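You operate a simulated robot arm through the tools that you are given. There is no shell and no other tool.

Carry out the task below with a simulated two-armed robot. There is one attempt and no reset: what you move stays moved.

TASK
Set pressure and airing to the job card and press one stroke.
Fine: Leave the dwell knob as it is. Set both knobs first, then free the latch and press the green cycle button once. The bricks must come dense and uncracked, and nothing may jam the ram. Then set the latch, hold the down button till the display says held and turn the pump key off with a clean dry hand. The oil unit stays charged; the display shows only the pressure on the ram. Keep out from under the ram and pinch nothing.

It is judged by the outcome, as a careful person would: the job done as asked, and still so three seconds after it is handed in. It fails if anything else is knocked over, pushed out of place, dropped, spilled or broken.

THE ROBOT
Two 7-joint arms with three-finger grippers on one trunk that stands fixed in place. Base frame: the origin is at the foot of the trunk, x ahead of it, y to its left, z up. Lengths are in mm, angles in rad, forces in N, time in s.
The left shoulder is at [69, 126, 1208], the right one opposite. With the tool pointing down near the work surface each hand reaches from about 340 to 840 mm from the base axis, measured 20 degrees to its own side. Payload 2.94 kg a hand.
The tool frame of a hand sits at the grasp point between the pads (the TCP): z along the fingers, y along the line on which they close. The tips reach 30 mm beyond it. The gripper opens to 128 mm; its body begins 93 mm behind the TCP.
Orientation is told as [roll, pitch, yaw] about the base's x, y, z axes, in that order, counted from this pose: with the fingers straight down and closing along the base's y, the tool's x points along the base's -x, its y along +y and its z along -z.

THE INTERFACE
- The arms move only by the tool nudge_tool. It takes "left_increments", "right_increments" or both (then of equal length, played together; a hand with none holds still); each is a list of rows, each an object of numbers (a shift or turn left out is 0, a gripper value left out holds the last): "dx", "dy", "dz": the shift along the base's x, y, z in mm; "rx", "ry", "rz": the turn, a rotation vector about the base's x, y, z in rad; "gripper": the gripper command, from -1 (fully open) to 1 (shut), values between in proportion. In form: [{"dx": .., "dy": .., "dz": .., "rx": .., "ry": .., "rz": .., "gripper": ..}, ...]. A call has 1 to 20 rows; each row shifts and turns the commanded pose from where the row before left it. Each row takes 0.2 s and may step no farther than 50 mm and 0.15 rad from the row before; otherwise, or with a gripper value out of range, the whole call is refused. Where a pose cannot be reached the arm comes as near as it can. A force on the tool above 70 N (or 10 N above the force at the start of the call, whichever is more), or a blocked arm, ends the call early, and 0.2 s more pass. Each finger travels about 84.2 mm/s and halts on what it meets, pressing with about 29 N; the grip force reading is that of the motor and also rises with nothing between the fingers. The clock runs only during rows and for 0.2 s after the last one: add rows that do not move to give the fingers time. It gives the time, the measured TCP pose, the force on the tool (base axes), the opening and the grip force at its end, in the units of the frame above (readings bear some noise), with the torque about the TCP (base axes, N m) and any sound that the robot's microphone picked up.
- Cameras (640 x 400 px; columns grow to the right, rows downward): "scene" is now at [179.1, 44.1, 1377]; the picture's right is [0.49, -0.87, 0.00], its down [-0.47, -0.26, -0.85] and it looks along [0.74, 0.42, -0.53] (base axes); focal length 214 px, centre (320, 200). "left" rides on the left gripper at [69, 15, -120] in its tool frame; the picture's right is [-0.21, 0.98, 0.00], its down [-0.82, -0.18, -0.54] and it looks along [-0.53, -0.12, 0.84] (tool axes); focal length 251 px, centre (320, 200). "right" rides on the right gripper at [69, -15, -120] in its tool frame; the picture's right is [0.21, 0.98, 0.00], its down [-0.82, 0.18, -0.54] and it looks along [-0.53, 0.12, 0.84] (tool axes); focal length 251 px, centre (320, 200). There is no depth. A picture from a camera that has moved, and an enlarged one, comes with that camera's place and axes in the base frame and with its lens.
- capture(camera): a new picture of that camera. It takes no simulated time.
- raise_lower(by): moves the trunk up (or, below 0, down) by that many mm; the arms and the scene camera ride with it, the base frame stays. It gives what a move gives, with no picture.
- turn_head(pan, tilt): turns the head with the scene camera to pan (to the left, within 1.396 rad either way) and tilt (down, from -0.506 to 1.204), counted from straight ahead of the robot (the tilt from the chest, where the trunk bows). It gives what a move gives.
- inspect(camera, box): a new picture of the part [left, top, right, bottom] of that camera's present view, enlarged. It takes no simulated time.
- close_job(): hands the job in; it is judged then, once.

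Nothing tells you positions but the pictures and the camera data. Unless the task says otherwise, let go and move clear before handing in.

The tools are called as a command line: name --argument value ..., lists and objects as JSON in quotes. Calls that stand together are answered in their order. nudge_tool: Moves the arms, as the interface text tells. Its arguments: {"type":"object","properties":{"left_increments":{"type":"array"},"right_increments":{"type":"array"}},"required":[]} The other tools are called the same way: raise_lower (by) moves the trunk up or down; turn_head (pan, tilt) turns the head that bears the scene camera; capture (camera) takes a picture; inspect (camera, box) takes an enlarged picture of a part of a camera's view; close_job () hands the job in.

At the start:

```text
time: 0.0
left_eef_pos: [407.3, 454.2, 1289.5]
left_ee_rot: [-0.001, -0.003, 0.002]
left_contact_force: [-0.5, 0.5, 1.1]
left_wrist_torque: [-0.03, 0.0, -0.04]
left_finger_gap: 128.1
left_finger_force: 0.0
right_eef_pos: [414.0, -8.6, 1290.5]
right_ee_rot: [0.0, 0.0, 0.0]
right_contact_force: [0.1, 0.9, 0.2]
right_wrist_torque: [-0.01, 0.0, -0.05]
right_finger_gap: 128.2
right_finger_force: 0.1
trunk travel left (down, up): [-425.0, 122.0]
head pan, tilt (commanded): [0.517, 0.564]
```

scene: 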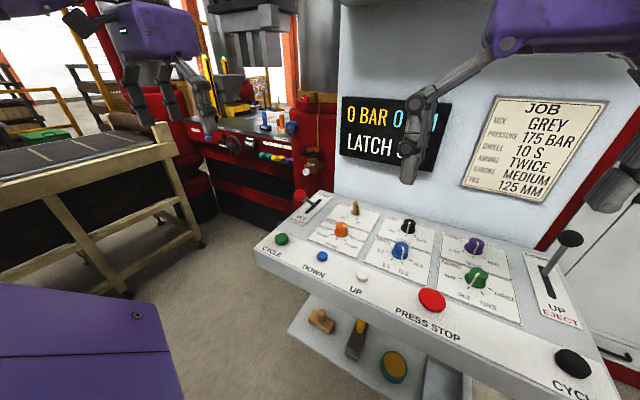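
right: 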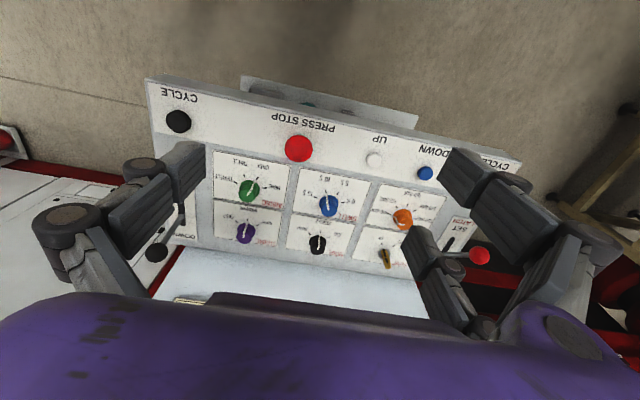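
left: 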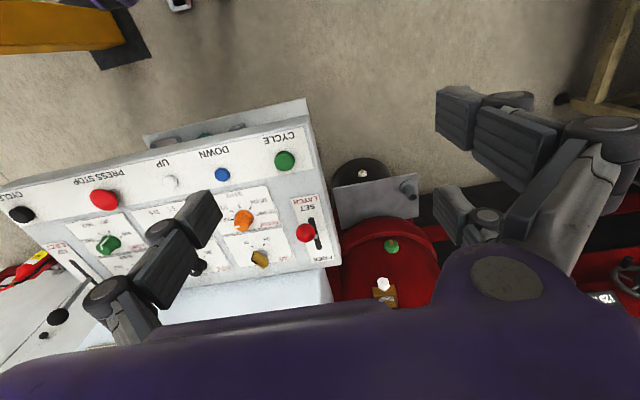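

I see a sloped control console with knobs, buttons and a latch lever, plus a job card and a display on the panel behind it. I'll look at each closely before moving anything.

inspect --camera "scene" --box '[450, 80, 620, 220]'

inspect --camera "scene" --box '[260, 180, 440, 300]'

inspect --camera "scene" --box '[380, 210, 600, 350]'

inspect --camera "right" --box '[140, 80, 520, 290]'

inspect --camera "left" --box '[200, 100, 440, 310]'

```text
2.86 times, centred on (535, 150) of scene
camera zoom: at [179.1, 44.1, 1377.0], right [0.49, -0.87, 0.0], down [-0.47, -0.26, -0.85], along [0.74, 0.42, -0.53], focal length 613 px, centre (-294, 343)
```

zoom: 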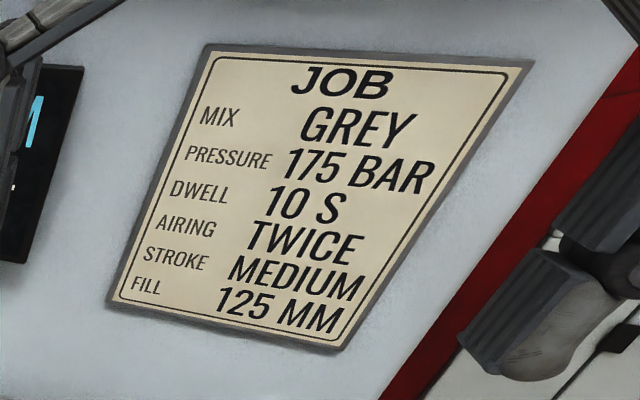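

```text
3.33 times, centred on (350, 240) of scene
camera zoom: at [179.1, 44.1, 1377.0], right [0.49, -0.87, 0.0], down [-0.47, -0.26, -0.85], along [0.74, 0.42, -0.53], focal length 715 px, centre (220, 67)
```

zoom: 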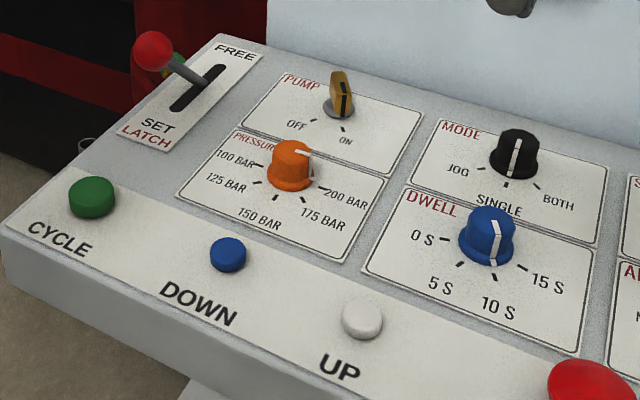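

```text
2.86 times, centred on (490, 280) of scene
camera zoom: at [179.1, 44.1, 1377.0], right [0.49, -0.87, 0.0], down [-0.47, -0.26, -0.85], along [0.74, 0.42, -0.53], focal length 613 px, centre (-166, -29)
```

zoom: 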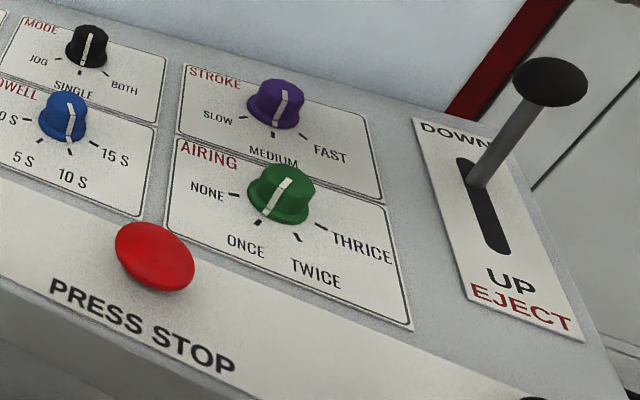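

```text
1.68 times, centred on (330, 185) of right
camera zoom: at [344.3, -24.2, 1411.6], right [-0.21, 0.98, 0.0], down [0.82, 0.18, 0.54], along [0.53, 0.12, -0.84], focal length 424 px, centre (303, 225)
```

zoom: 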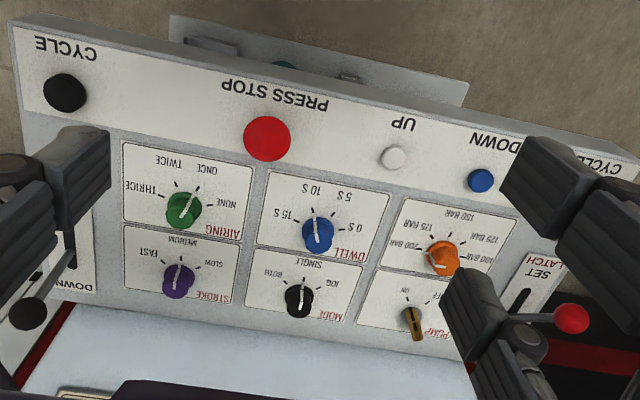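

```text
1.90 times, centred on (320, 205) of left
camera zoom: at [338.6, 469.4, 1409.7], right [0.21, 0.98, 0.0], down [0.82, -0.18, 0.54], along [0.53, -0.12, -0.84], focal length 479 px, centre (320, 190)
```

zoom: 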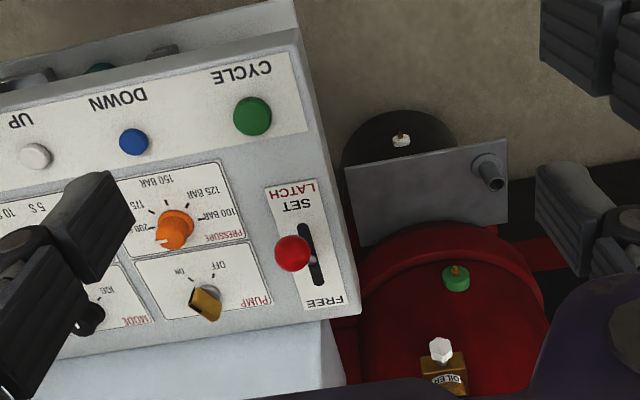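

The pressure knob seems to be near 200 and the airing knob on ONCE, and the card asks for 175 BAR and TWICE. Next I'll look around the press, the ram and the display.

turn_head --pan 0.9 --tilt 0.3

capture --camera "scene"

```text
time: 0.9
left_eef_pos: [407.0, 453.5, 1289.6]
left_ee_rot: [-0.001, -0.004, 0.002]
left_contact_force: [-0.1, 0.2, -0.5]
left_wrist_torque: [0.02, 0.01, 0.01]
left_finger_gap: 127.6
left_finger_force: 0.1
right_eef_pos: [412.5, -7.8, 1291.8]
right_ee_rot: [0.0, 0.0, -0.001]
right_contact_force: [0.5, 0.5, -0.4]
right_wrist_torque: [0.01, 0.0, 0.0]
right_finger_gap: 128.0
right_finger_force: 0.3
trunk travel left (down, up): [-425.0, 122.0]
head pan, tilt (commanded): [0.901, 0.3]
```

```text
taken
camera scene: at [159.4, 73.1, 1401.2], right [0.78, -0.62, 0.0], down [-0.18, -0.23, -0.96], along [0.59, 0.75, -0.3], focal length 214 px, centre (320, 200)
```

scene: 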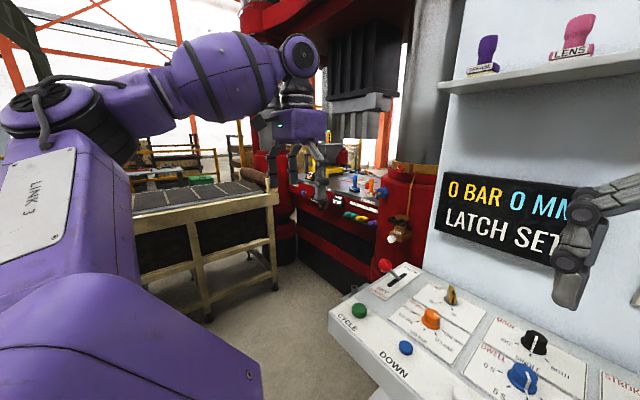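

inspect --camera "scene" --box '[240, 100, 430, 260]'

inspect --camera "scene" --box '[320, 0, 640, 200]'

inspect --camera "scene" --box '[340, 250, 560, 400]'

```text
2.50 times, centred on (335, 180) of scene
camera zoom: at [159.4, 73.1, 1401.2], right [0.78, -0.62, 0.0], down [-0.18, -0.23, -0.96], along [0.59, 0.75, -0.3], focal length 536 px, centre (282, 250)
```

zoom: 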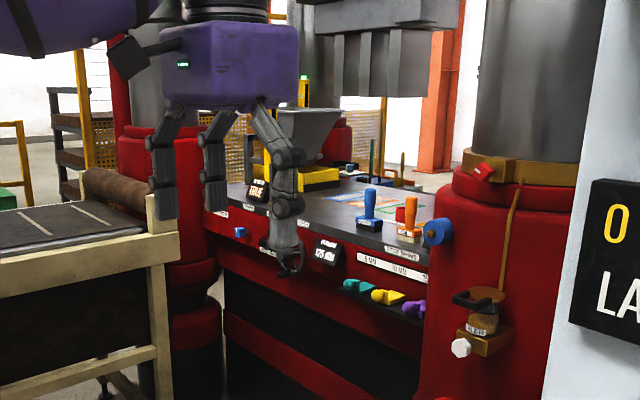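

```text
2.00 times, centred on (480, 100) of scene
camera zoom: at [159.4, 73.1, 1401.2], right [0.78, -0.62, 0.0], down [-0.18, -0.23, -0.96], along [0.59, 0.75, -0.3], focal length 429 px, centre (0, 400)
```

zoom: 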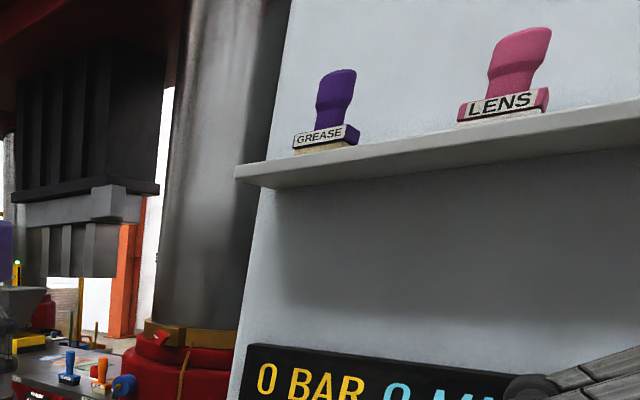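

```text
2.67 times, centred on (450, 325) of scene
camera zoom: at [159.4, 73.1, 1401.2], right [0.78, -0.62, 0.0], down [-0.18, -0.23, -0.96], along [0.59, 0.75, -0.3], focal length 572 px, centre (-27, -133)
```

zoom: 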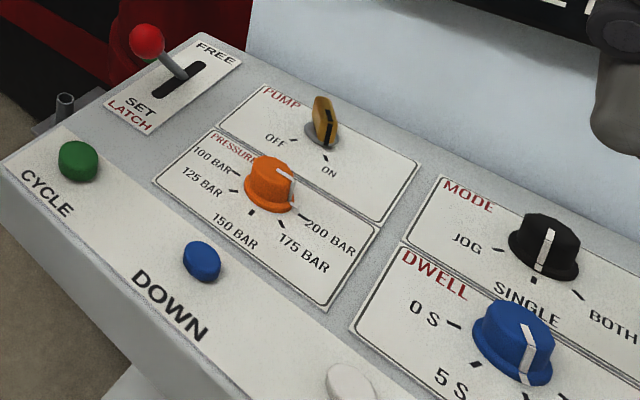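

The left hand hides the press table and mould, so I'll draw it back and to the left to see what lies under the ram. The right hand goes back too, so the display can be read.

nudge_tool --left_increments '[{"dx": -30, "dy": 20}, {"dx": -30, "dy": 20}, {"dx": -30, "dy": 20}, {"dx": -30, "dy": 20}, {"dx": -30, "dy": 10}]' --right_increments '[{"dx": -20, "dy": -40}, {"dx": -20, "dy": -40}, {"dx": -20, "dy": -40}, {"dx": -20, "dy": -40}, {"dx": 0, "dy": -40}]'

turn_head --pan 0.75 --tilt 0.25

capture --camera "scene"

capture --camera "left"

capture --camera "right"

```text
time: 2.1
left_eef_pos: [254.0, 544.5, 1290.4]
left_ee_rot: [-0.001, -0.004, 0.0]
left_contact_force: [0.0, 0.2, -0.5]
left_wrist_torque: [-0.02, -0.05, 0.01]
left_finger_gap: 128.2
left_finger_force: 0.2
right_eef_pos: [330.8, -209.3, 1289.2]
right_ee_rot: [0.0, -0.001, 0.0]
right_contact_force: [-0.4, -0.4, 0.6]
right_wrist_torque: [0.02, -0.01, 0.02]
right_finger_gap: 127.8
right_finger_force: 0.0
trunk travel left (down, up): [-425.0, 122.0]
head pan, tilt (commanded): [0.901, 0.3]
```

```text
time: 2.8
left_eef_pos: [257.1, 544.5, 1289.8]
left_ee_rot: [-0.002, 0.0, 0.001]
left_contact_force: [0.5, -0.3, 0.4]
left_wrist_torque: [0.02, 0.02, 0.02]
left_finger_gap: 128.0
left_finger_force: 0.1
right_eef_pos: [333.1, -206.9, 1289.4]
right_ee_rot: [-0.001, 0.0, 0.001]
right_contact_force: [0.0, -0.7, -0.2]
right_wrist_torque: [0.0, 0.0, -0.05]
right_finger_gap: 128.1
right_finger_force: 0.1
trunk travel left (down, up): [-425.0, 122.0]
head pan, tilt (commanded): [0.75, 0.25]
```

```text
taken
camera scene: at [170.2, 64.0, 1405.9], right [0.68, -0.73, 0.0], down [-0.18, -0.17, -0.97], along [0.71, 0.66, -0.25], focal length 214 px, centre (320, 200)
```

scene: 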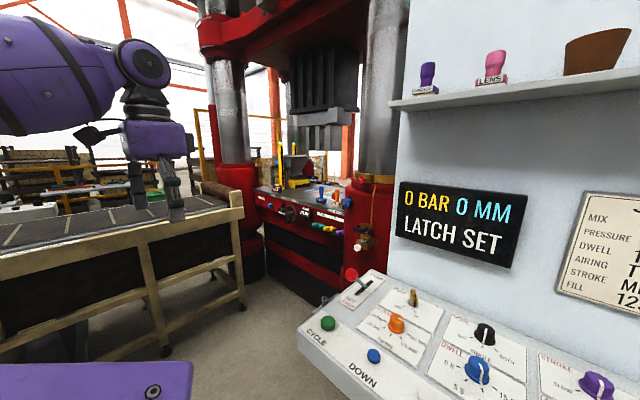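

```text
taken
camera left: at [188.5, 560.1, 1409.4], right [0.21, 0.98, 0.0], down [0.82, -0.18, 0.54], along [0.53, -0.12, -0.84], focal length 251 px, centre (320, 200)
```

left: 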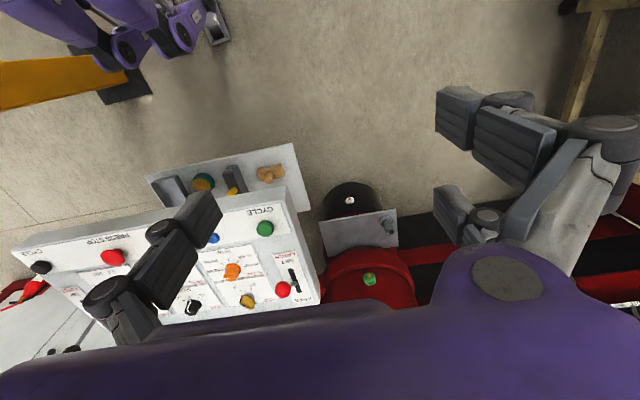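

```text
taken
camera right: at [265.0, -223.4, 1410.0], right [-0.21, 0.98, 0.0], down [0.82, 0.18, 0.54], along [0.53, 0.12, -0.84], focal length 251 px, centre (320, 200)
```

right: 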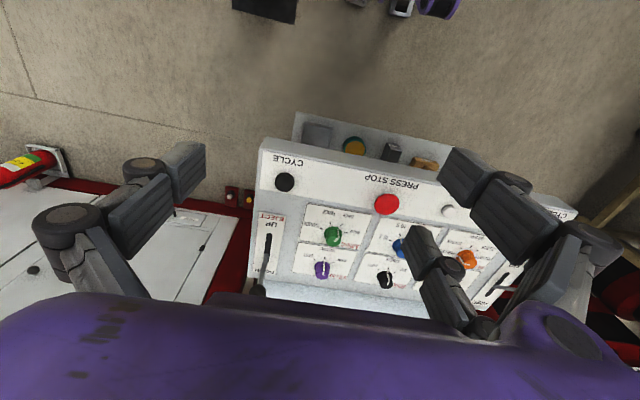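

inspect --camera "scene" --box '[240, 130, 390, 260]'

inspect --camera "scene" --box '[200, 20, 400, 170]'

inspect --camera "scene" --box '[380, 20, 640, 120]'

inspect --camera "scene" --box '[300, 255, 480, 385]'

```text
3.08 times, centred on (315, 195) of scene
camera zoom: at [170.2, 64.0, 1405.9], right [0.68, -0.73, 0.0], down [-0.18, -0.17, -0.97], along [0.71, 0.66, -0.25], focal length 660 px, centre (335, 215)
```

zoom: 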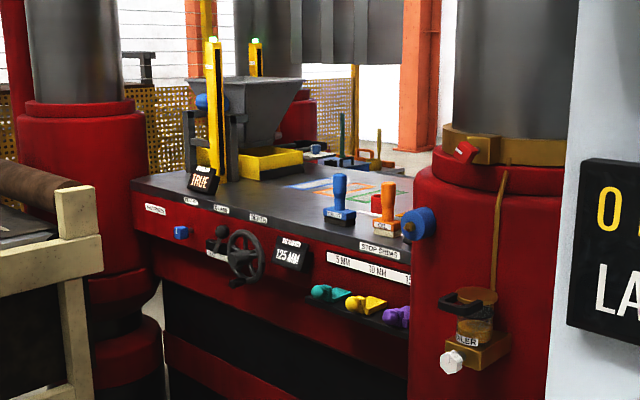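

```text
2.67 times, centred on (300, 95) of scene
camera zoom: at [170.2, 64.0, 1405.9], right [0.68, -0.73, 0.0], down [-0.18, -0.17, -0.97], along [0.71, 0.66, -0.25], focal length 572 px, centre (373, 480)
```

zoom: 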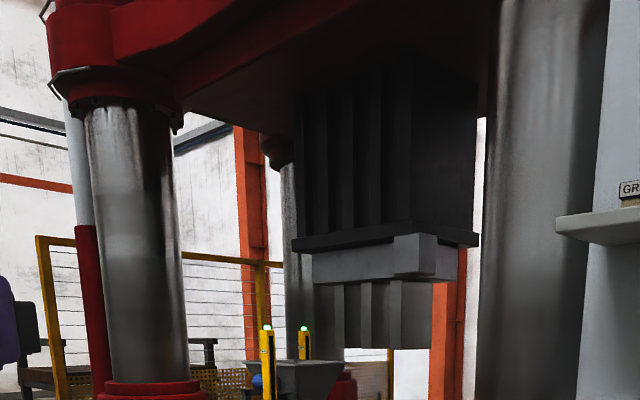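

```text
2.46 times, centred on (510, 70) of scene
camera zoom: at [170.2, 64.0, 1405.9], right [0.68, -0.73, 0.0], down [-0.18, -0.17, -0.97], along [0.71, 0.66, -0.25], focal length 528 px, centre (-148, 520)
```

zoom: 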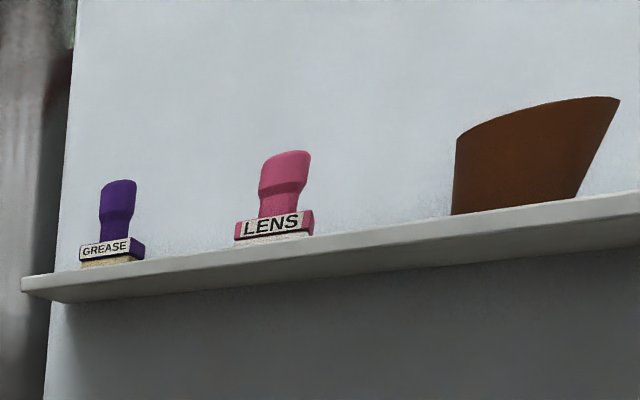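

```text
3.08 times, centred on (390, 320) of scene
camera zoom: at [170.2, 64.0, 1405.9], right [0.68, -0.73, 0.0], down [-0.18, -0.17, -0.97], along [0.71, 0.66, -0.25], focal length 660 px, centre (105, -169)
```

zoom: 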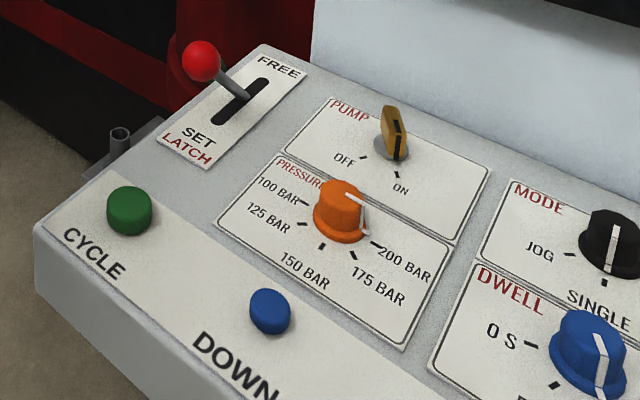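

I can see the press table, with a hopper, hand brushes and gauges on it, but not the mould top itself. I'll raise the trunk for a steeper look at what lies under the ram.

raise_lower --by 120

turn_head --pan 0.75 --tilt 0.35

inspect --camera "scene" --box '[200, 80, 420, 220]'

capture --camera "scene"

```text
time: 4.3
left_eef_pos: [258.2, 543.3, 1408.2]
left_ee_rot: [-0.003, 0.001, 0.002]
left_contact_force: [-0.1, -0.5, 0.2]
left_wrist_torque: [0.0, 0.0, -0.01]
left_finger_gap: 127.9
left_finger_force: 0.1
right_eef_pos: [335.6, -207.9, 1410.1]
right_ee_rot: [0.002, 0.001, 0.001]
right_contact_force: [0.1, 0.0, -0.9]
right_wrist_torque: [-0.06, 0.0, -0.01]
right_finger_gap: 127.8
right_finger_force: 0.0
trunk travel left (down, up): [-545.0, 2.0]
head pan, tilt (commanded): [0.75, 0.25]
```

```text
time: 4.9
left_eef_pos: [258.5, 544.0, 1410.7]
left_ee_rot: [0.0, 0.001, 0.003]
left_contact_force: [0.3, 0.4, 0.0]
left_wrist_torque: [0.0, 0.02, 0.01]
left_finger_gap: 128.0
left_finger_force: 0.2
right_eef_pos: [333.4, -209.1, 1410.0]
right_ee_rot: [0.0, 0.0, -0.001]
right_contact_force: [-0.4, -0.2, -0.4]
right_wrist_torque: [0.02, 0.03, 0.01]
right_finger_gap: 128.0
right_finger_force: 0.0
trunk travel left (down, up): [-545.0, 2.0]
head pan, tilt (commanded): [0.75, 0.351]
```

```text
2.86 times, centred on (310, 150) of scene
camera zoom: at [72.0, 63.4, 1532.0], right [0.68, -0.73, 0.0], down [-0.25, -0.23, -0.94], along [0.69, 0.64, -0.34], focal length 613 px, centre (349, 343)
```

zoom: 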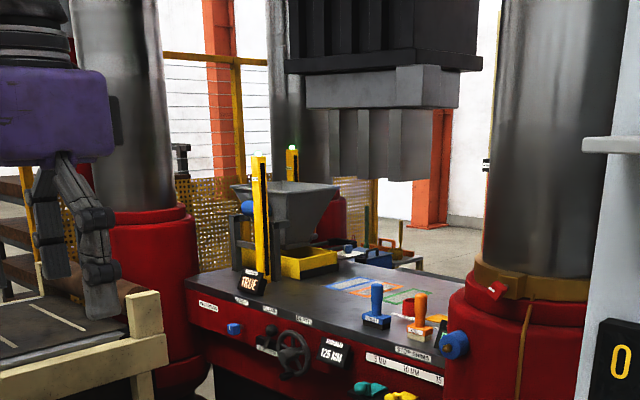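

```text
taken
camera scene: at [72.0, 63.4, 1532.0], right [0.68, -0.73, 0.0], down [-0.25, -0.23, -0.94], along [0.69, 0.64, -0.34], focal length 214 px, centre (320, 200)
```

scene: 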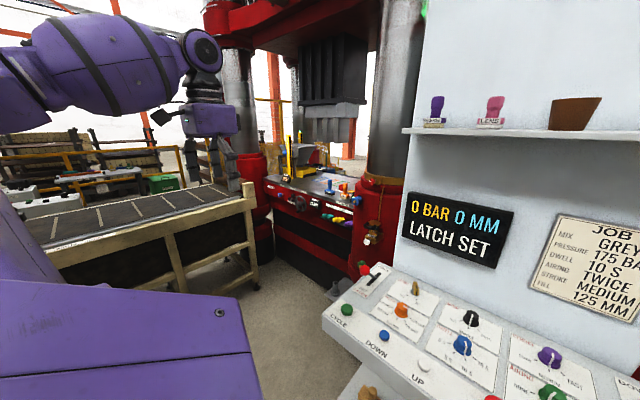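

inspect --camera "scene" --box '[300, 150, 380, 215]'

inspect --camera "scene" --box '[260, 130, 340, 220]'

inspect --camera "scene" --box '[320, 180, 400, 260]'

```text
6.15 times, centred on (340, 182) of scene
camera zoom: at [72.0, 63.4, 1532.0], right [0.68, -0.73, 0.0], down [-0.25, -0.23, -0.94], along [0.69, 0.64, -0.34], focal length 1320 px, centre (197, 308)
```

zoom: 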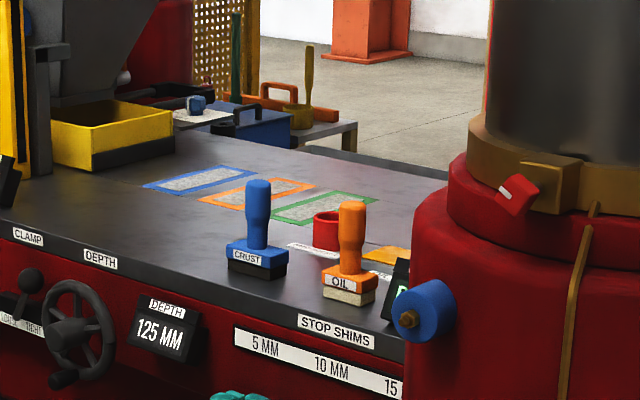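

```text
4.44 times, centred on (300, 175) of scene
camera zoom: at [72.0, 63.4, 1532.0], right [0.68, -0.73, 0.0], down [-0.25, -0.23, -0.94], along [0.69, 0.64, -0.34], focal length 953 px, centre (409, 311)
```

zoom: 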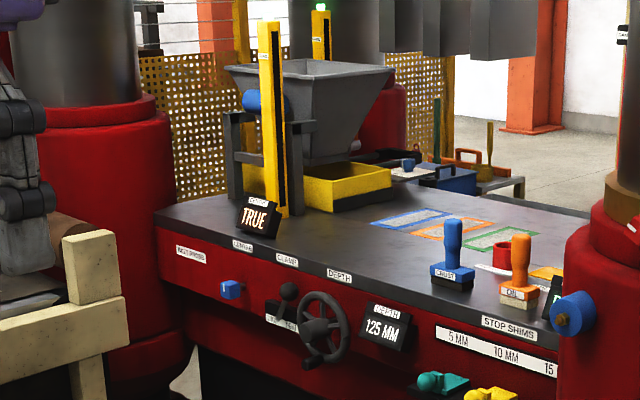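

```text
5.00 times, centred on (360, 220) of scene
camera zoom: at [72.0, 63.4, 1532.0], right [0.68, -0.73, 0.0], down [-0.25, -0.23, -0.94], along [0.69, 0.64, -0.34], focal length 1072 px, centre (120, 100)
```

zoom: 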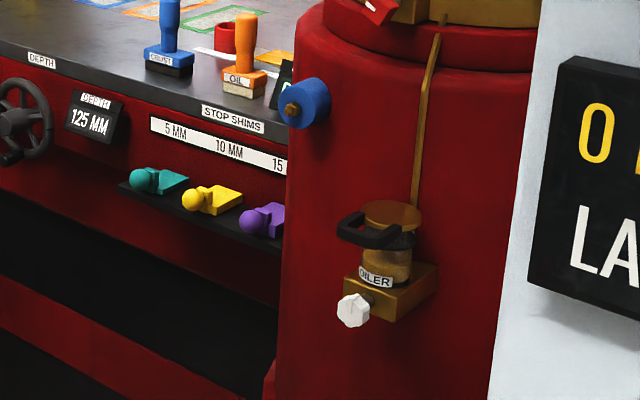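

The mould is filled and the table looks clear, with the gauges at TRUE and 125 MM. The console is level, near z 967, with knob rows at about x 618 and 730. I'll bring the trunk back down and move the hands in for close views of the knobs.

inspect --camera "scene" --box '[265, 195, 315, 225]'

raise_lower --by -120

turn_head --pan 0.517 --tilt 0.564

nudge_tool --left_increments '[{"dx": 30, "dy": -37, "dz": 0}, {"dx": 30, "dy": -37, "dz": 0}, {"dx": 30, "dy": -37, "dz": -10}, {"dx": 30, "dy": -37, "dz": -20}, {"dx": 30, "dy": -37, "dz": -25}, {"dx": 30, "dy": -37, "dz": -25}, {"dx": 30, "dy": -38, "dz": -25}, {"dx": 30, "dy": -38, "dz": -25}]' --right_increments '[{"dx": 20, "dy": 10, "dz": 0}, {"dx": 20, "dy": 10, "dz": 0}, {"dx": 20, "dy": 10, "dz": -10}, {"dx": 20, "dy": 10, "dz": -20}, {"dx": 20, "dy": 10, "dz": -25}, {"dx": 20, "dy": 10, "dz": -25}, {"dx": 20, "dy": 10, "dz": -25}, {"dx": 20, "dy": 10, "dz": -25}]'

capture --camera "right"

capture --camera "left"

capture --camera "scene"

```text
12.80 times, centred on (290, 210) of scene
camera zoom: at [72.0, 63.4, 1532.0], right [0.68, -0.73, 0.0], down [-0.25, -0.23, -0.94], along [0.69, 0.64, -0.34], focal length 2745 px, centre (704, 72)
```

zoom: 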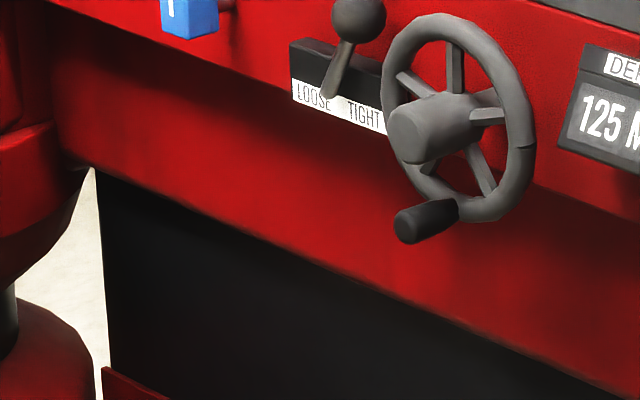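

```text
time: 6.4
left_eef_pos: [257.1, 544.2, 1290.5]
left_ee_rot: [0.001, -0.001, 0.003]
left_contact_force: [0.3, 1.0, 0.3]
left_wrist_torque: [-0.02, 0.0, 0.01]
left_finger_gap: 128.2
left_finger_force: 0.1
right_eef_pos: [332.5, -208.4, 1289.9]
right_ee_rot: [-0.001, -0.001, 0.0]
right_contact_force: [-0.4, 0.1, 0.1]
right_wrist_torque: [0.04, -0.04, 0.02]
right_finger_gap: 127.9
right_finger_force: 0.1
trunk travel left (down, up): [-425.0, 122.0]
head pan, tilt (commanded): [0.75, 0.351]
```

```text
time: 7.2
left_eef_pos: [258.2, 544.1, 1290.4]
left_ee_rot: [0.0, -0.003, 0.002]
left_contact_force: [-0.5, -0.2, -0.2]
left_wrist_torque: [0.02, 0.02, 0.02]
left_finger_gap: 127.6
left_finger_force: 0.1
right_eef_pos: [332.2, -208.5, 1291.0]
right_ee_rot: [0.0, -0.002, 0.002]
right_contact_force: [0.3, 0.2, -0.3]
right_wrist_torque: [0.03, 0.01, 0.04]
right_finger_gap: 127.6
right_finger_force: 0.0
trunk travel left (down, up): [-425.0, 122.0]
head pan, tilt (commanded): [0.517, 0.564]
```

```text
refused: row 4 steps farther than a row can; nothing moved
```

```text
taken
camera right: at [264.2, -224.1, 1411.6], right [-0.21, 0.98, 0.0], down [0.82, 0.18, 0.54], along [0.53, 0.12, -0.84], focal length 251 px, centre (320, 200)
```

right: 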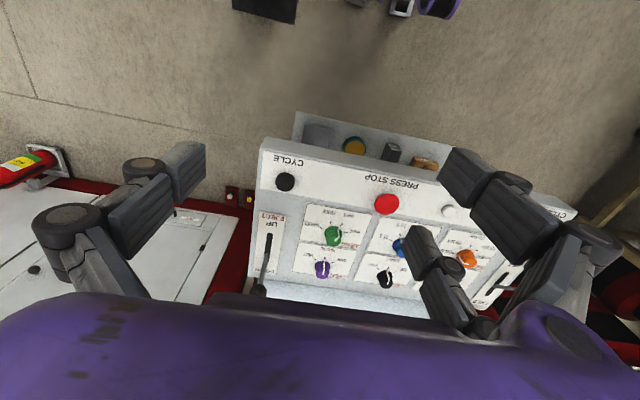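

```text
taken
camera left: at [188.6, 559.5, 1409.7], right [0.21, 0.98, 0.0], down [0.82, -0.18, 0.54], along [0.53, -0.12, -0.84], focal length 251 px, centre (320, 200)
```

left: 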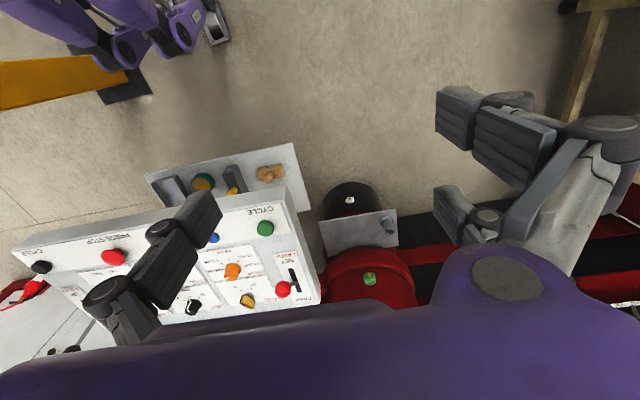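

```text
taken
camera scene: at [179.1, 44.2, 1377.1], right [0.49, -0.87, 0.0], down [-0.46, -0.26, -0.85], along [0.74, 0.42, -0.53], focal length 214 px, centre (320, 200)
```

scene: 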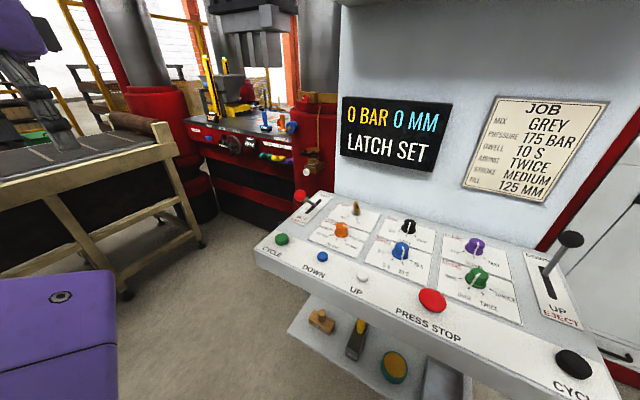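

The clamp lever leans toward TIGHT. My last move was refused for too long a step, so I'll send it again in smaller steps.

nudge_tool --left_increments '[{"dx": 24, "dy": -30, "dz": 0}, {"dx": 24, "dy": -30, "dz": 0}, {"dx": 24, "dy": -30, "dz": 0}, {"dx": 24, "dy": -30, "dz": -10}, {"dx": 24, "dy": -30, "dz": -20}, {"dx": 24, "dy": -30, "dz": -20}, {"dx": 24, "dy": -30, "dz": -22}, {"dx": 24, "dy": -30, "dz": -22}, {"dx": 24, "dy": -30, "dz": -22}, {"dx": 24, "dy": -30, "dz": -22}]' --right_increments '[{"dx": 16, "dy": 8, "dz": 0}, {"dx": 16, "dy": 8, "dz": 0}, {"dx": 16, "dy": 8, "dz": 0}, {"dx": 16, "dy": 8, "dz": -10}, {"dx": 16, "dy": 8, "dz": -20}, {"dx": 16, "dy": 8, "dz": -20}, {"dx": 16, "dy": 8, "dz": -22}, {"dx": 16, "dy": 8, "dz": -22}, {"dx": 16, "dy": 8, "dz": -22}, {"dx": 16, "dy": 8, "dz": -22}]'

capture --camera "right"

capture --camera "left"

```text
time: 9.4
left_eef_pos: [499.1, 243.3, 1151.5]
left_ee_rot: [0.0, 0.0, 0.002]
left_contact_force: [0.6, -0.2, -0.3]
left_wrist_torque: [0.05, 0.08, -0.03]
left_finger_gap: 128.0
left_finger_force: 0.0
right_eef_pos: [494.8, -129.4, 1150.9]
right_ee_rot: [0.003, 0.0, -0.002]
right_contact_force: [0.2, 0.0, 0.3]
right_wrist_torque: [0.02, 0.01, -0.02]
right_finger_gap: 127.8
right_finger_force: 0.1
trunk travel left (down, up): [-425.0, 122.0]
head pan, tilt (commanded): [0.517, 0.564]
```

```text
taken
camera right: at [426.4, -145.4, 1271.9], right [-0.21, 0.98, 0.0], down [0.82, 0.18, 0.54], along [0.53, 0.12, -0.84], focal length 251 px, centre (320, 200)
```

right: 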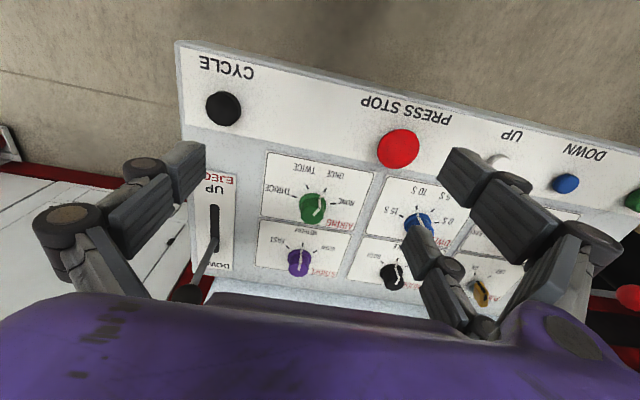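

```text
taken
camera left: at [430.0, 258.3, 1271.5], right [0.21, 0.98, 0.0], down [0.82, -0.18, 0.54], along [0.53, -0.12, -0.84], focal length 251 px, centre (320, 200)
```

left: 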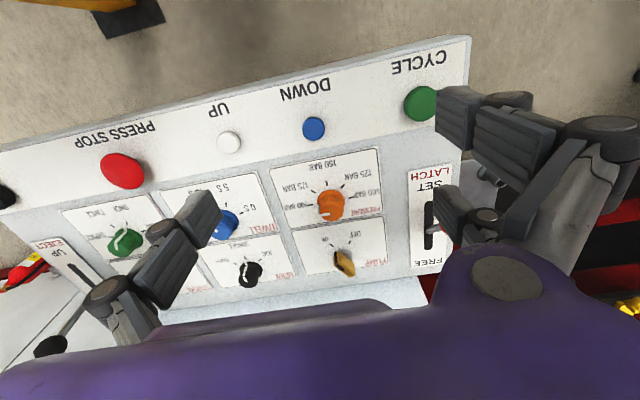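

inspect --camera "right" --box '[250, 140, 370, 230]'

inspect --camera "left" --box '[265, 145, 395, 280]'

inspect --camera "left" --box '[380, 40, 480, 270]'

inspect --camera "right" --box '[350, 60, 640, 230]'

```text
4.44 times, centred on (310, 185) of right
camera zoom: at [426.4, -145.4, 1271.9], right [-0.21, 0.98, 0.0], down [0.82, 0.18, 0.54], along [0.53, 0.12, -0.84], focal length 1118 px, centre (364, 267)
```

zoom: 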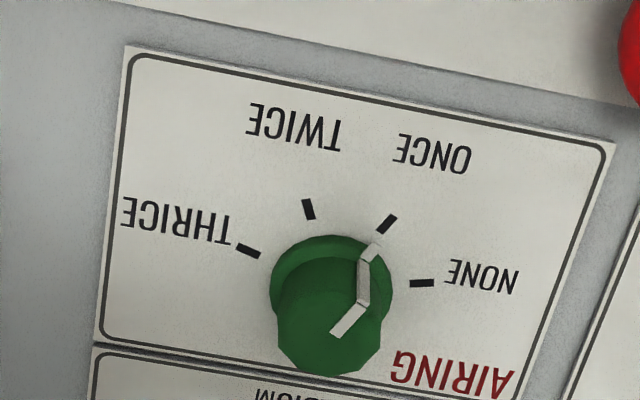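

```text
2.96 times, centred on (330, 212) of left
camera zoom: at [430.0, 258.3, 1271.5], right [0.21, 0.98, 0.0], down [0.82, -0.18, 0.54], along [0.53, -0.12, -0.84], focal length 745 px, centre (290, 163)
```

zoom: 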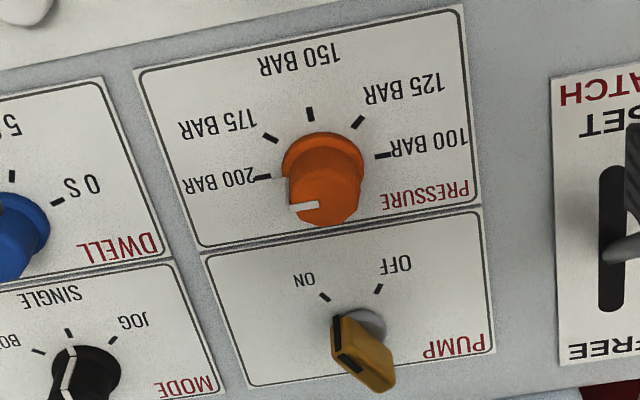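

```text
1.74 times, centred on (430, 155) of left
camera zoom: at [430.0, 258.3, 1271.5], right [0.21, 0.98, 0.0], down [0.82, -0.18, 0.54], along [0.53, -0.12, -0.84], focal length 437 px, centre (129, 278)
```

zoom: 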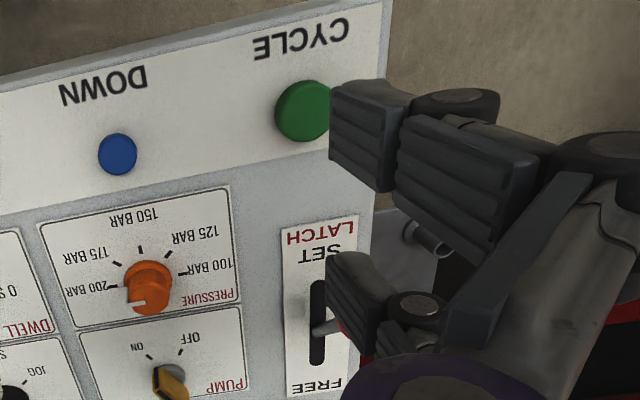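

```text
2.21 times, centred on (495, 145) of right
camera zoom: at [426.4, -145.4, 1271.9], right [-0.21, 0.98, 0.0], down [0.82, 0.18, 0.54], along [0.53, 0.12, -0.84], focal length 555 px, centre (-66, 321)
```

zoom: 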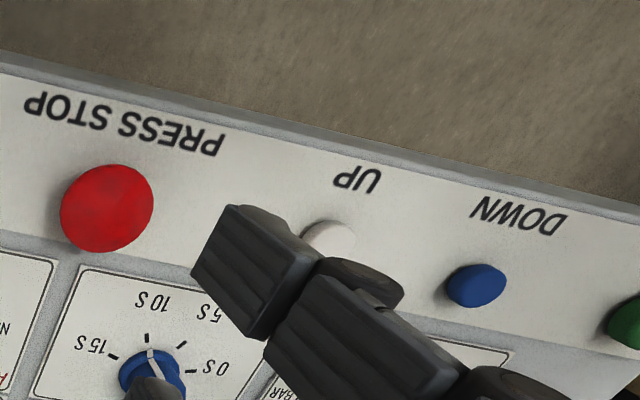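

The ticks put the pressure knob at about (631, 229), set on 200, and the airing knob at about (631, -110), set on ONCE. Pressure must turn clockwise by 45° and airing counter-clockwise by about 50°. I'll bring both hands above their knobs, pre-turned, with the fingers part open.

nudge_tool --left_increments '[{"dx": 22, "dy": -2, "rz": 0.065, "gripper": -0.1}, {"dx": 22, "dy": -2, "rz": 0.065}, {"dx": 22, "dy": -3, "rz": 0.065, "dz": -16}, {"dx": 22, "dy": -3, "rz": 0.065, "dz": -20}, {"dx": 22, "dy": -2, "rz": 0.065, "dz": -25}, {"dx": 22, "dy": -2, "rz": 0.065, "dz": -25}]' --right_increments '[{"dx": 23, "dy": 3, "rz": -0.0725, "gripper": -0.1}, {"dx": 23, "dy": 3, "rz": -0.0725}, {"dx": 23, "dy": 3, "rz": -0.0725, "dz": -16}, {"dx": 23, "dy": 3, "rz": -0.0725, "dz": -20}, {"dx": 22, "dy": 3, "rz": -0.0725, "dz": -25}, {"dx": 22, "dy": 4, "rz": -0.0725, "dz": -25}]'

capture --camera "right"

capture --camera "left"

capture --camera "scene"

```text
time: 10.8
left_eef_pos: [632.0, 231.5, 1063.6]
left_ee_rot: [-0.001, 0.0, 0.395]
left_contact_force: [-0.6, -0.6, 0.5]
left_wrist_torque: [-0.03, 0.03, 0.02]
left_finger_gap: 70.4
left_finger_force: 0.0
right_eef_pos: [630.7, -108.9, 1064.6]
right_ee_rot: [-0.003, 0.001, -0.437]
right_contact_force: [0.5, 0.3, 0.4]
right_wrist_torque: [-0.03, 0.04, -0.03]
right_finger_gap: 70.4
right_finger_force: 0.0
trunk travel left (down, up): [-425.0, 122.0]
head pan, tilt (commanded): [0.517, 0.564]
```

```text
taken
camera right: at [562.7, -93.6, 1185.8], right [0.22, 0.98, 0.0], down [0.82, -0.18, 0.54], along [0.53, -0.12, -0.84], focal length 251 px, centre (320, 200)
```

right: 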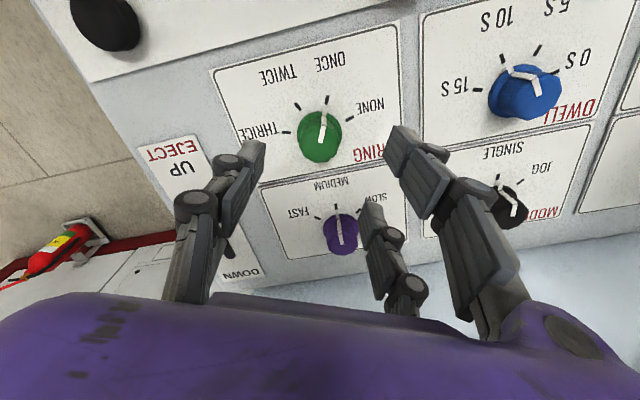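

```text
taken
camera left: at [563.0, 219.4, 1184.0], right [-0.18, 0.98, 0.0], down [0.83, 0.15, 0.54], along [0.53, 0.1, -0.84], focal length 251 px, centre (320, 200)
```

left: 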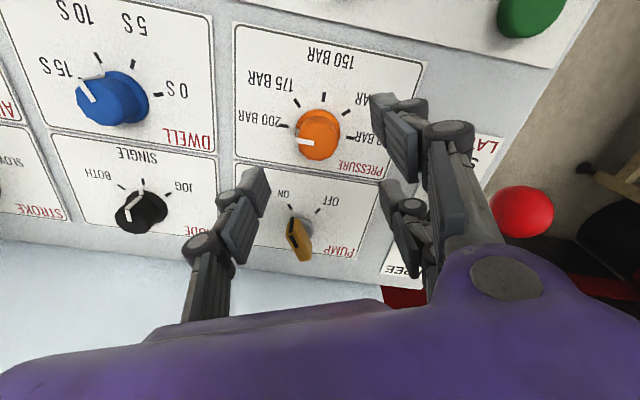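

```text
taken
camera scene: at [182.3, 45.2, 1376.4], right [0.49, -0.87, 0.0], down [-0.47, -0.26, -0.84], along [0.73, 0.42, -0.54], focal length 214 px, centre (320, 200)
```

scene: 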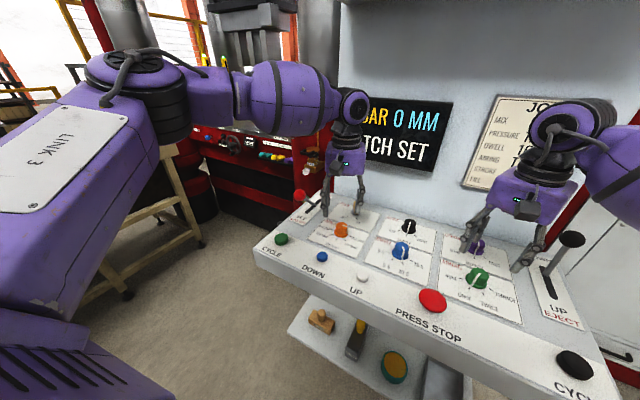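

Both hands hang within 2–3 mm of their knob centres. I'll lower both so the fingertips sit beside the knobs and check again before gripping.

nudge_tool --left_increments '[{"dz": -20}, {"dz": -20}, {"dz": -10}, {"dz": -9}]' --right_increments '[{"dz": -20}, {"dz": -20}, {"dz": -10}, {"dz": -9}]'

capture --camera "right"

capture --camera "left"

inspect --camera "scene" --box '[270, 170, 570, 330]'

```text
time: 11.8
left_eef_pos: [630.9, 235.3, 1007.5]
left_ee_rot: [0.0, -0.001, 0.393]
left_contact_force: [-0.6, -0.6, 0.0]
left_wrist_torque: [0.0, 0.0, 0.05]
left_finger_gap: 70.1
left_finger_force: 0.1
left hand out of reach, approached as far as the arm can: row 4
right_eef_pos: [627.5, -110.1, 1006.8]
right_ee_rot: [-0.001, -0.001, -0.434]
right_contact_force: [0.3, 1.0, -0.3]
right_wrist_torque: [0.01, 0.01, -0.02]
right_finger_gap: 70.3
right_finger_force: 0.1
trunk travel left (down, up): [-425.0, 122.0]
head pan, tilt (commanded): [0.517, 0.564]
```

```text
taken
camera right: at [560.7, -95.0, 1127.5], right [0.22, 0.98, 0.0], down [0.82, -0.18, 0.54], along [0.53, -0.12, -0.84], focal length 251 px, centre (320, 200)
```

right: 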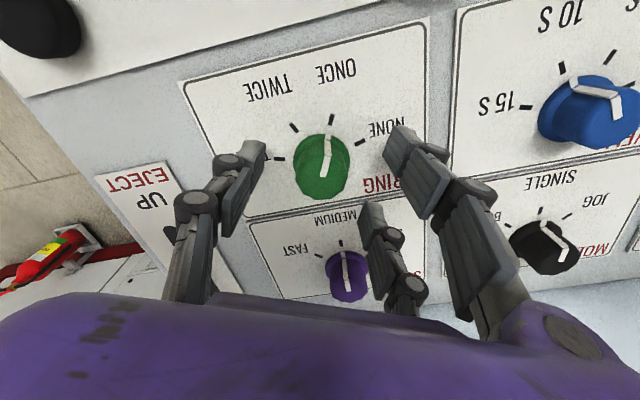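

```text
taken
camera left: at [560.7, 222.5, 1127.2], right [-0.17, 0.98, 0.0], down [0.83, 0.15, 0.54], along [0.53, 0.09, -0.84], focal length 251 px, centre (320, 200)
```

left: 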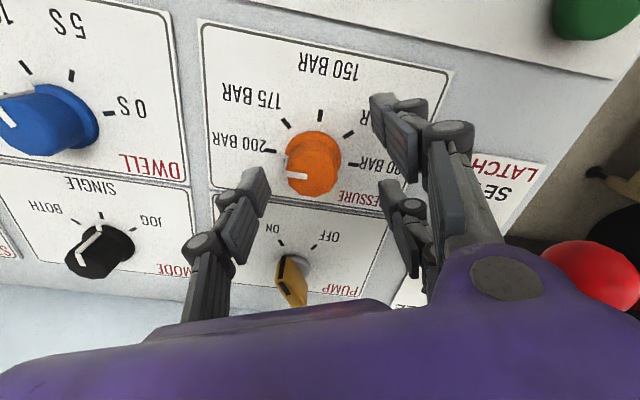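

```text
2.13 times, centred on (420, 250) of scene
camera zoom: at [180.0, 44.4, 1376.9], right [0.49, -0.87, 0.0], down [-0.47, -0.26, -0.84], along [0.73, 0.42, -0.53], focal length 458 px, centre (107, 93)
```

zoom: 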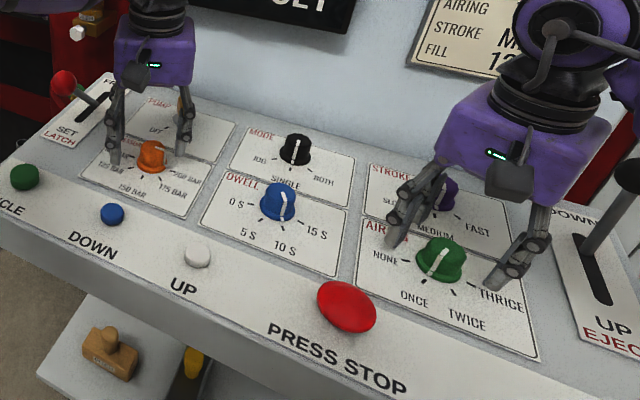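

The left arm stopped a few mm short of its pose (y 235 instead of 229). I'll lift both hands clear and lower the trunk by the same amount to give the arms more room.

nudge_tool --left_increments '[{"dz": 25}, {"dz": 25}, {"dz": 25}, {"dz": 25}]' --right_increments '[{"dz": 25}, {"dz": 25}, {"dz": 25}, {"dz": 25}]'

raise_lower --by -60

```text
time: 12.8
left_eef_pos: [628.7, 234.0, 1107.7]
left_ee_rot: [-0.001, -0.003, 0.392]
left_contact_force: [0.6, -0.1, 0.0]
left_wrist_torque: [0.01, -0.03, -0.03]
left_finger_gap: 70.0
left_finger_force: 0.0
right_eef_pos: [627.3, -108.3, 1108.9]
right_ee_rot: [-0.001, -0.002, -0.435]
right_contact_force: [-0.5, 0.0, -0.7]
right_wrist_torque: [0.02, -0.03, 0.01]
right_finger_gap: 70.5
right_finger_force: 0.1
trunk travel left (down, up): [-425.0, 122.0]
head pan, tilt (commanded): [0.517, 0.564]
```

```text
time: 13.8
left_eef_pos: [629.7, 233.4, 1047.9]
left_ee_rot: [-0.001, -0.002, 0.391]
left_contact_force: [-0.2, -0.3, -0.2]
left_wrist_torque: [0.0, -0.01, 0.01]
left_finger_gap: 70.3
left_finger_force: 0.1
right_eef_pos: [628.2, -110.3, 1049.2]
right_ee_rot: [0.0, -0.002, -0.435]
right_contact_force: [-0.2, -0.3, 0.0]
right_wrist_torque: [0.02, 0.01, 0.01]
right_finger_gap: 70.5
right_finger_force: 0.1
trunk travel left (down, up): [-365.0, 182.0]
head pan, tilt (commanded): [0.517, 0.564]
```

The trunk is 60 mm lower and both hands hang at about z 1048. I'll correct the small offsets and lower again.

nudge_tool --left_increments '[{"dx": 1.5, "dy": -4.0, "dz": -10}, {"dz": -16}, {"dz": -16}, {}]' --right_increments '[{"dx": 3, "dz": -10}, {"dz": -16}, {"dz": -17}, {}]'

capture --camera "right"

capture --camera "left"

```text
time: 14.8
left_eef_pos: [631.1, 230.1, 1005.1]
left_ee_rot: [0.001, -0.001, 0.39]
left_contact_force: [1.0, 0.3, 1.4]
left_wrist_torque: [0.0, -0.01, 0.02]
left_finger_gap: 70.5
left_finger_force: 0.1
right_eef_pos: [631.0, -109.4, 1005.8]
right_ee_rot: [0.0, -0.002, -0.436]
right_contact_force: [0.0, -0.5, -0.1]
right_wrist_torque: [0.03, -0.03, -0.02]
right_finger_gap: 70.4
right_finger_force: 0.0
trunk travel left (down, up): [-365.0, 182.0]
head pan, tilt (commanded): [0.517, 0.564]
```

```text
taken
camera right: at [562.5, -95.1, 1126.0], right [0.22, 0.98, 0.0], down [0.82, -0.18, 0.54], along [0.53, -0.12, -0.84], focal length 251 px, centre (320, 200)
```

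right: 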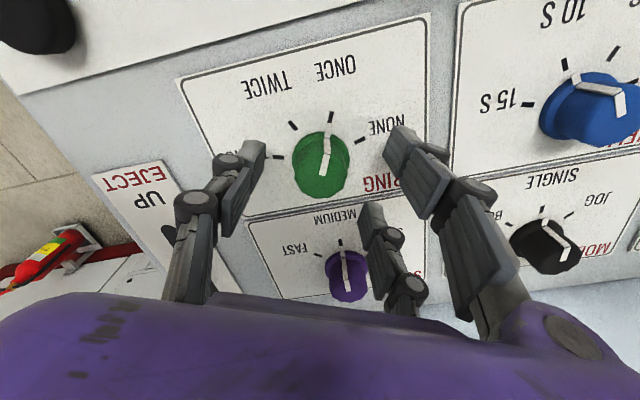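

```text
taken
camera left: at [561.5, 218.2, 1125.6], right [-0.17, 0.98, 0.0], down [0.83, 0.15, 0.54], along [0.53, 0.09, -0.84], focal length 251 px, centre (320, 200)
```

left: 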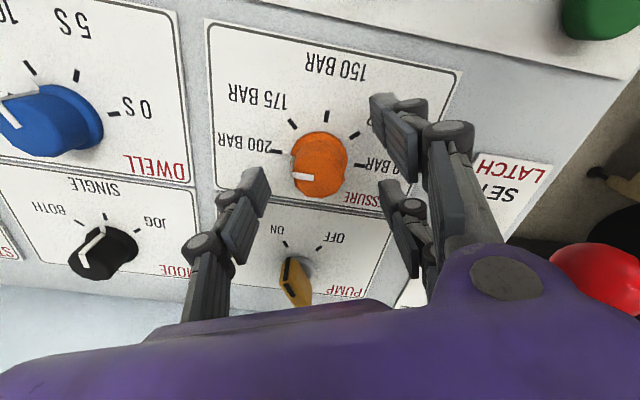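

Both hands surround their knobs, with the TCP at about z 1005. I'll close gently on both knobs without turning yet.

nudge_tool --left_increments '[{"gripper": 0.2}, {"gripper": 0.6}, {"gripper": 1.0}, {}]' --right_increments '[{"gripper": 0.2}, {"gripper": 0.6}, {"gripper": 1.0}, {}]'

capture --camera "right"

capture --camera "left"

```text
time: 15.8
left_eef_pos: [631.6, 225.9, 1006.1]
left_ee_rot: [0.001, -0.004, 0.389]
left_contact_force: [10.3, -13.2, -9.4]
left_wrist_torque: [-0.68, -0.12, -0.07]
left_finger_gap: 27.8
left_finger_force: 45.2
right_eef_pos: [632.0, -116.8, 1004.0]
right_ee_rot: [-0.003, 0.0, -0.437]
right_contact_force: [-8.7, -24.5, 6.3]
right_wrist_torque: [-1.35, -0.03, -0.04]
right_finger_gap: 19.2
right_finger_force: 44.2
trunk travel left (down, up): [-365.0, 182.0]
head pan, tilt (commanded): [0.517, 0.564]
```

```text
taken
camera right: at [563.8, -101.4, 1125.1], right [0.22, 0.98, 0.0], down [0.82, -0.18, 0.54], along [0.53, -0.12, -0.84], focal length 251 px, centre (320, 200)
```

right: 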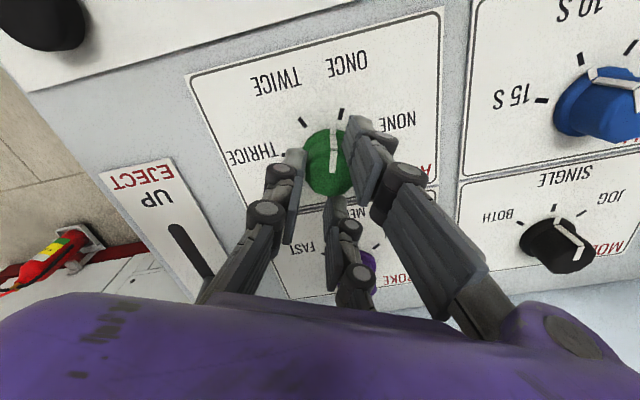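

```text
taken
camera left: at [562.8, 213.5, 1125.9], right [-0.17, 0.98, 0.0], down [0.83, 0.14, 0.54], along [0.53, 0.1, -0.84], focal length 251 px, centre (320, 200)
```

left: 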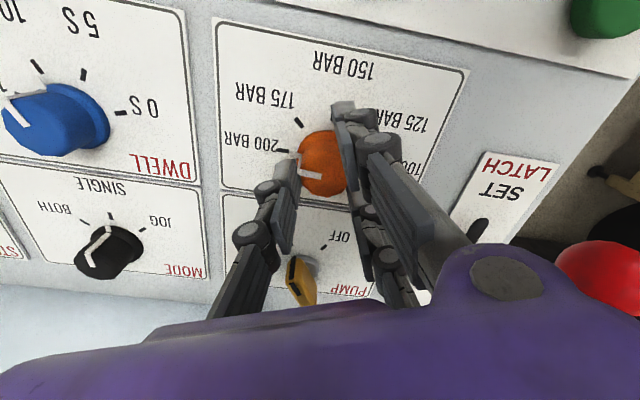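

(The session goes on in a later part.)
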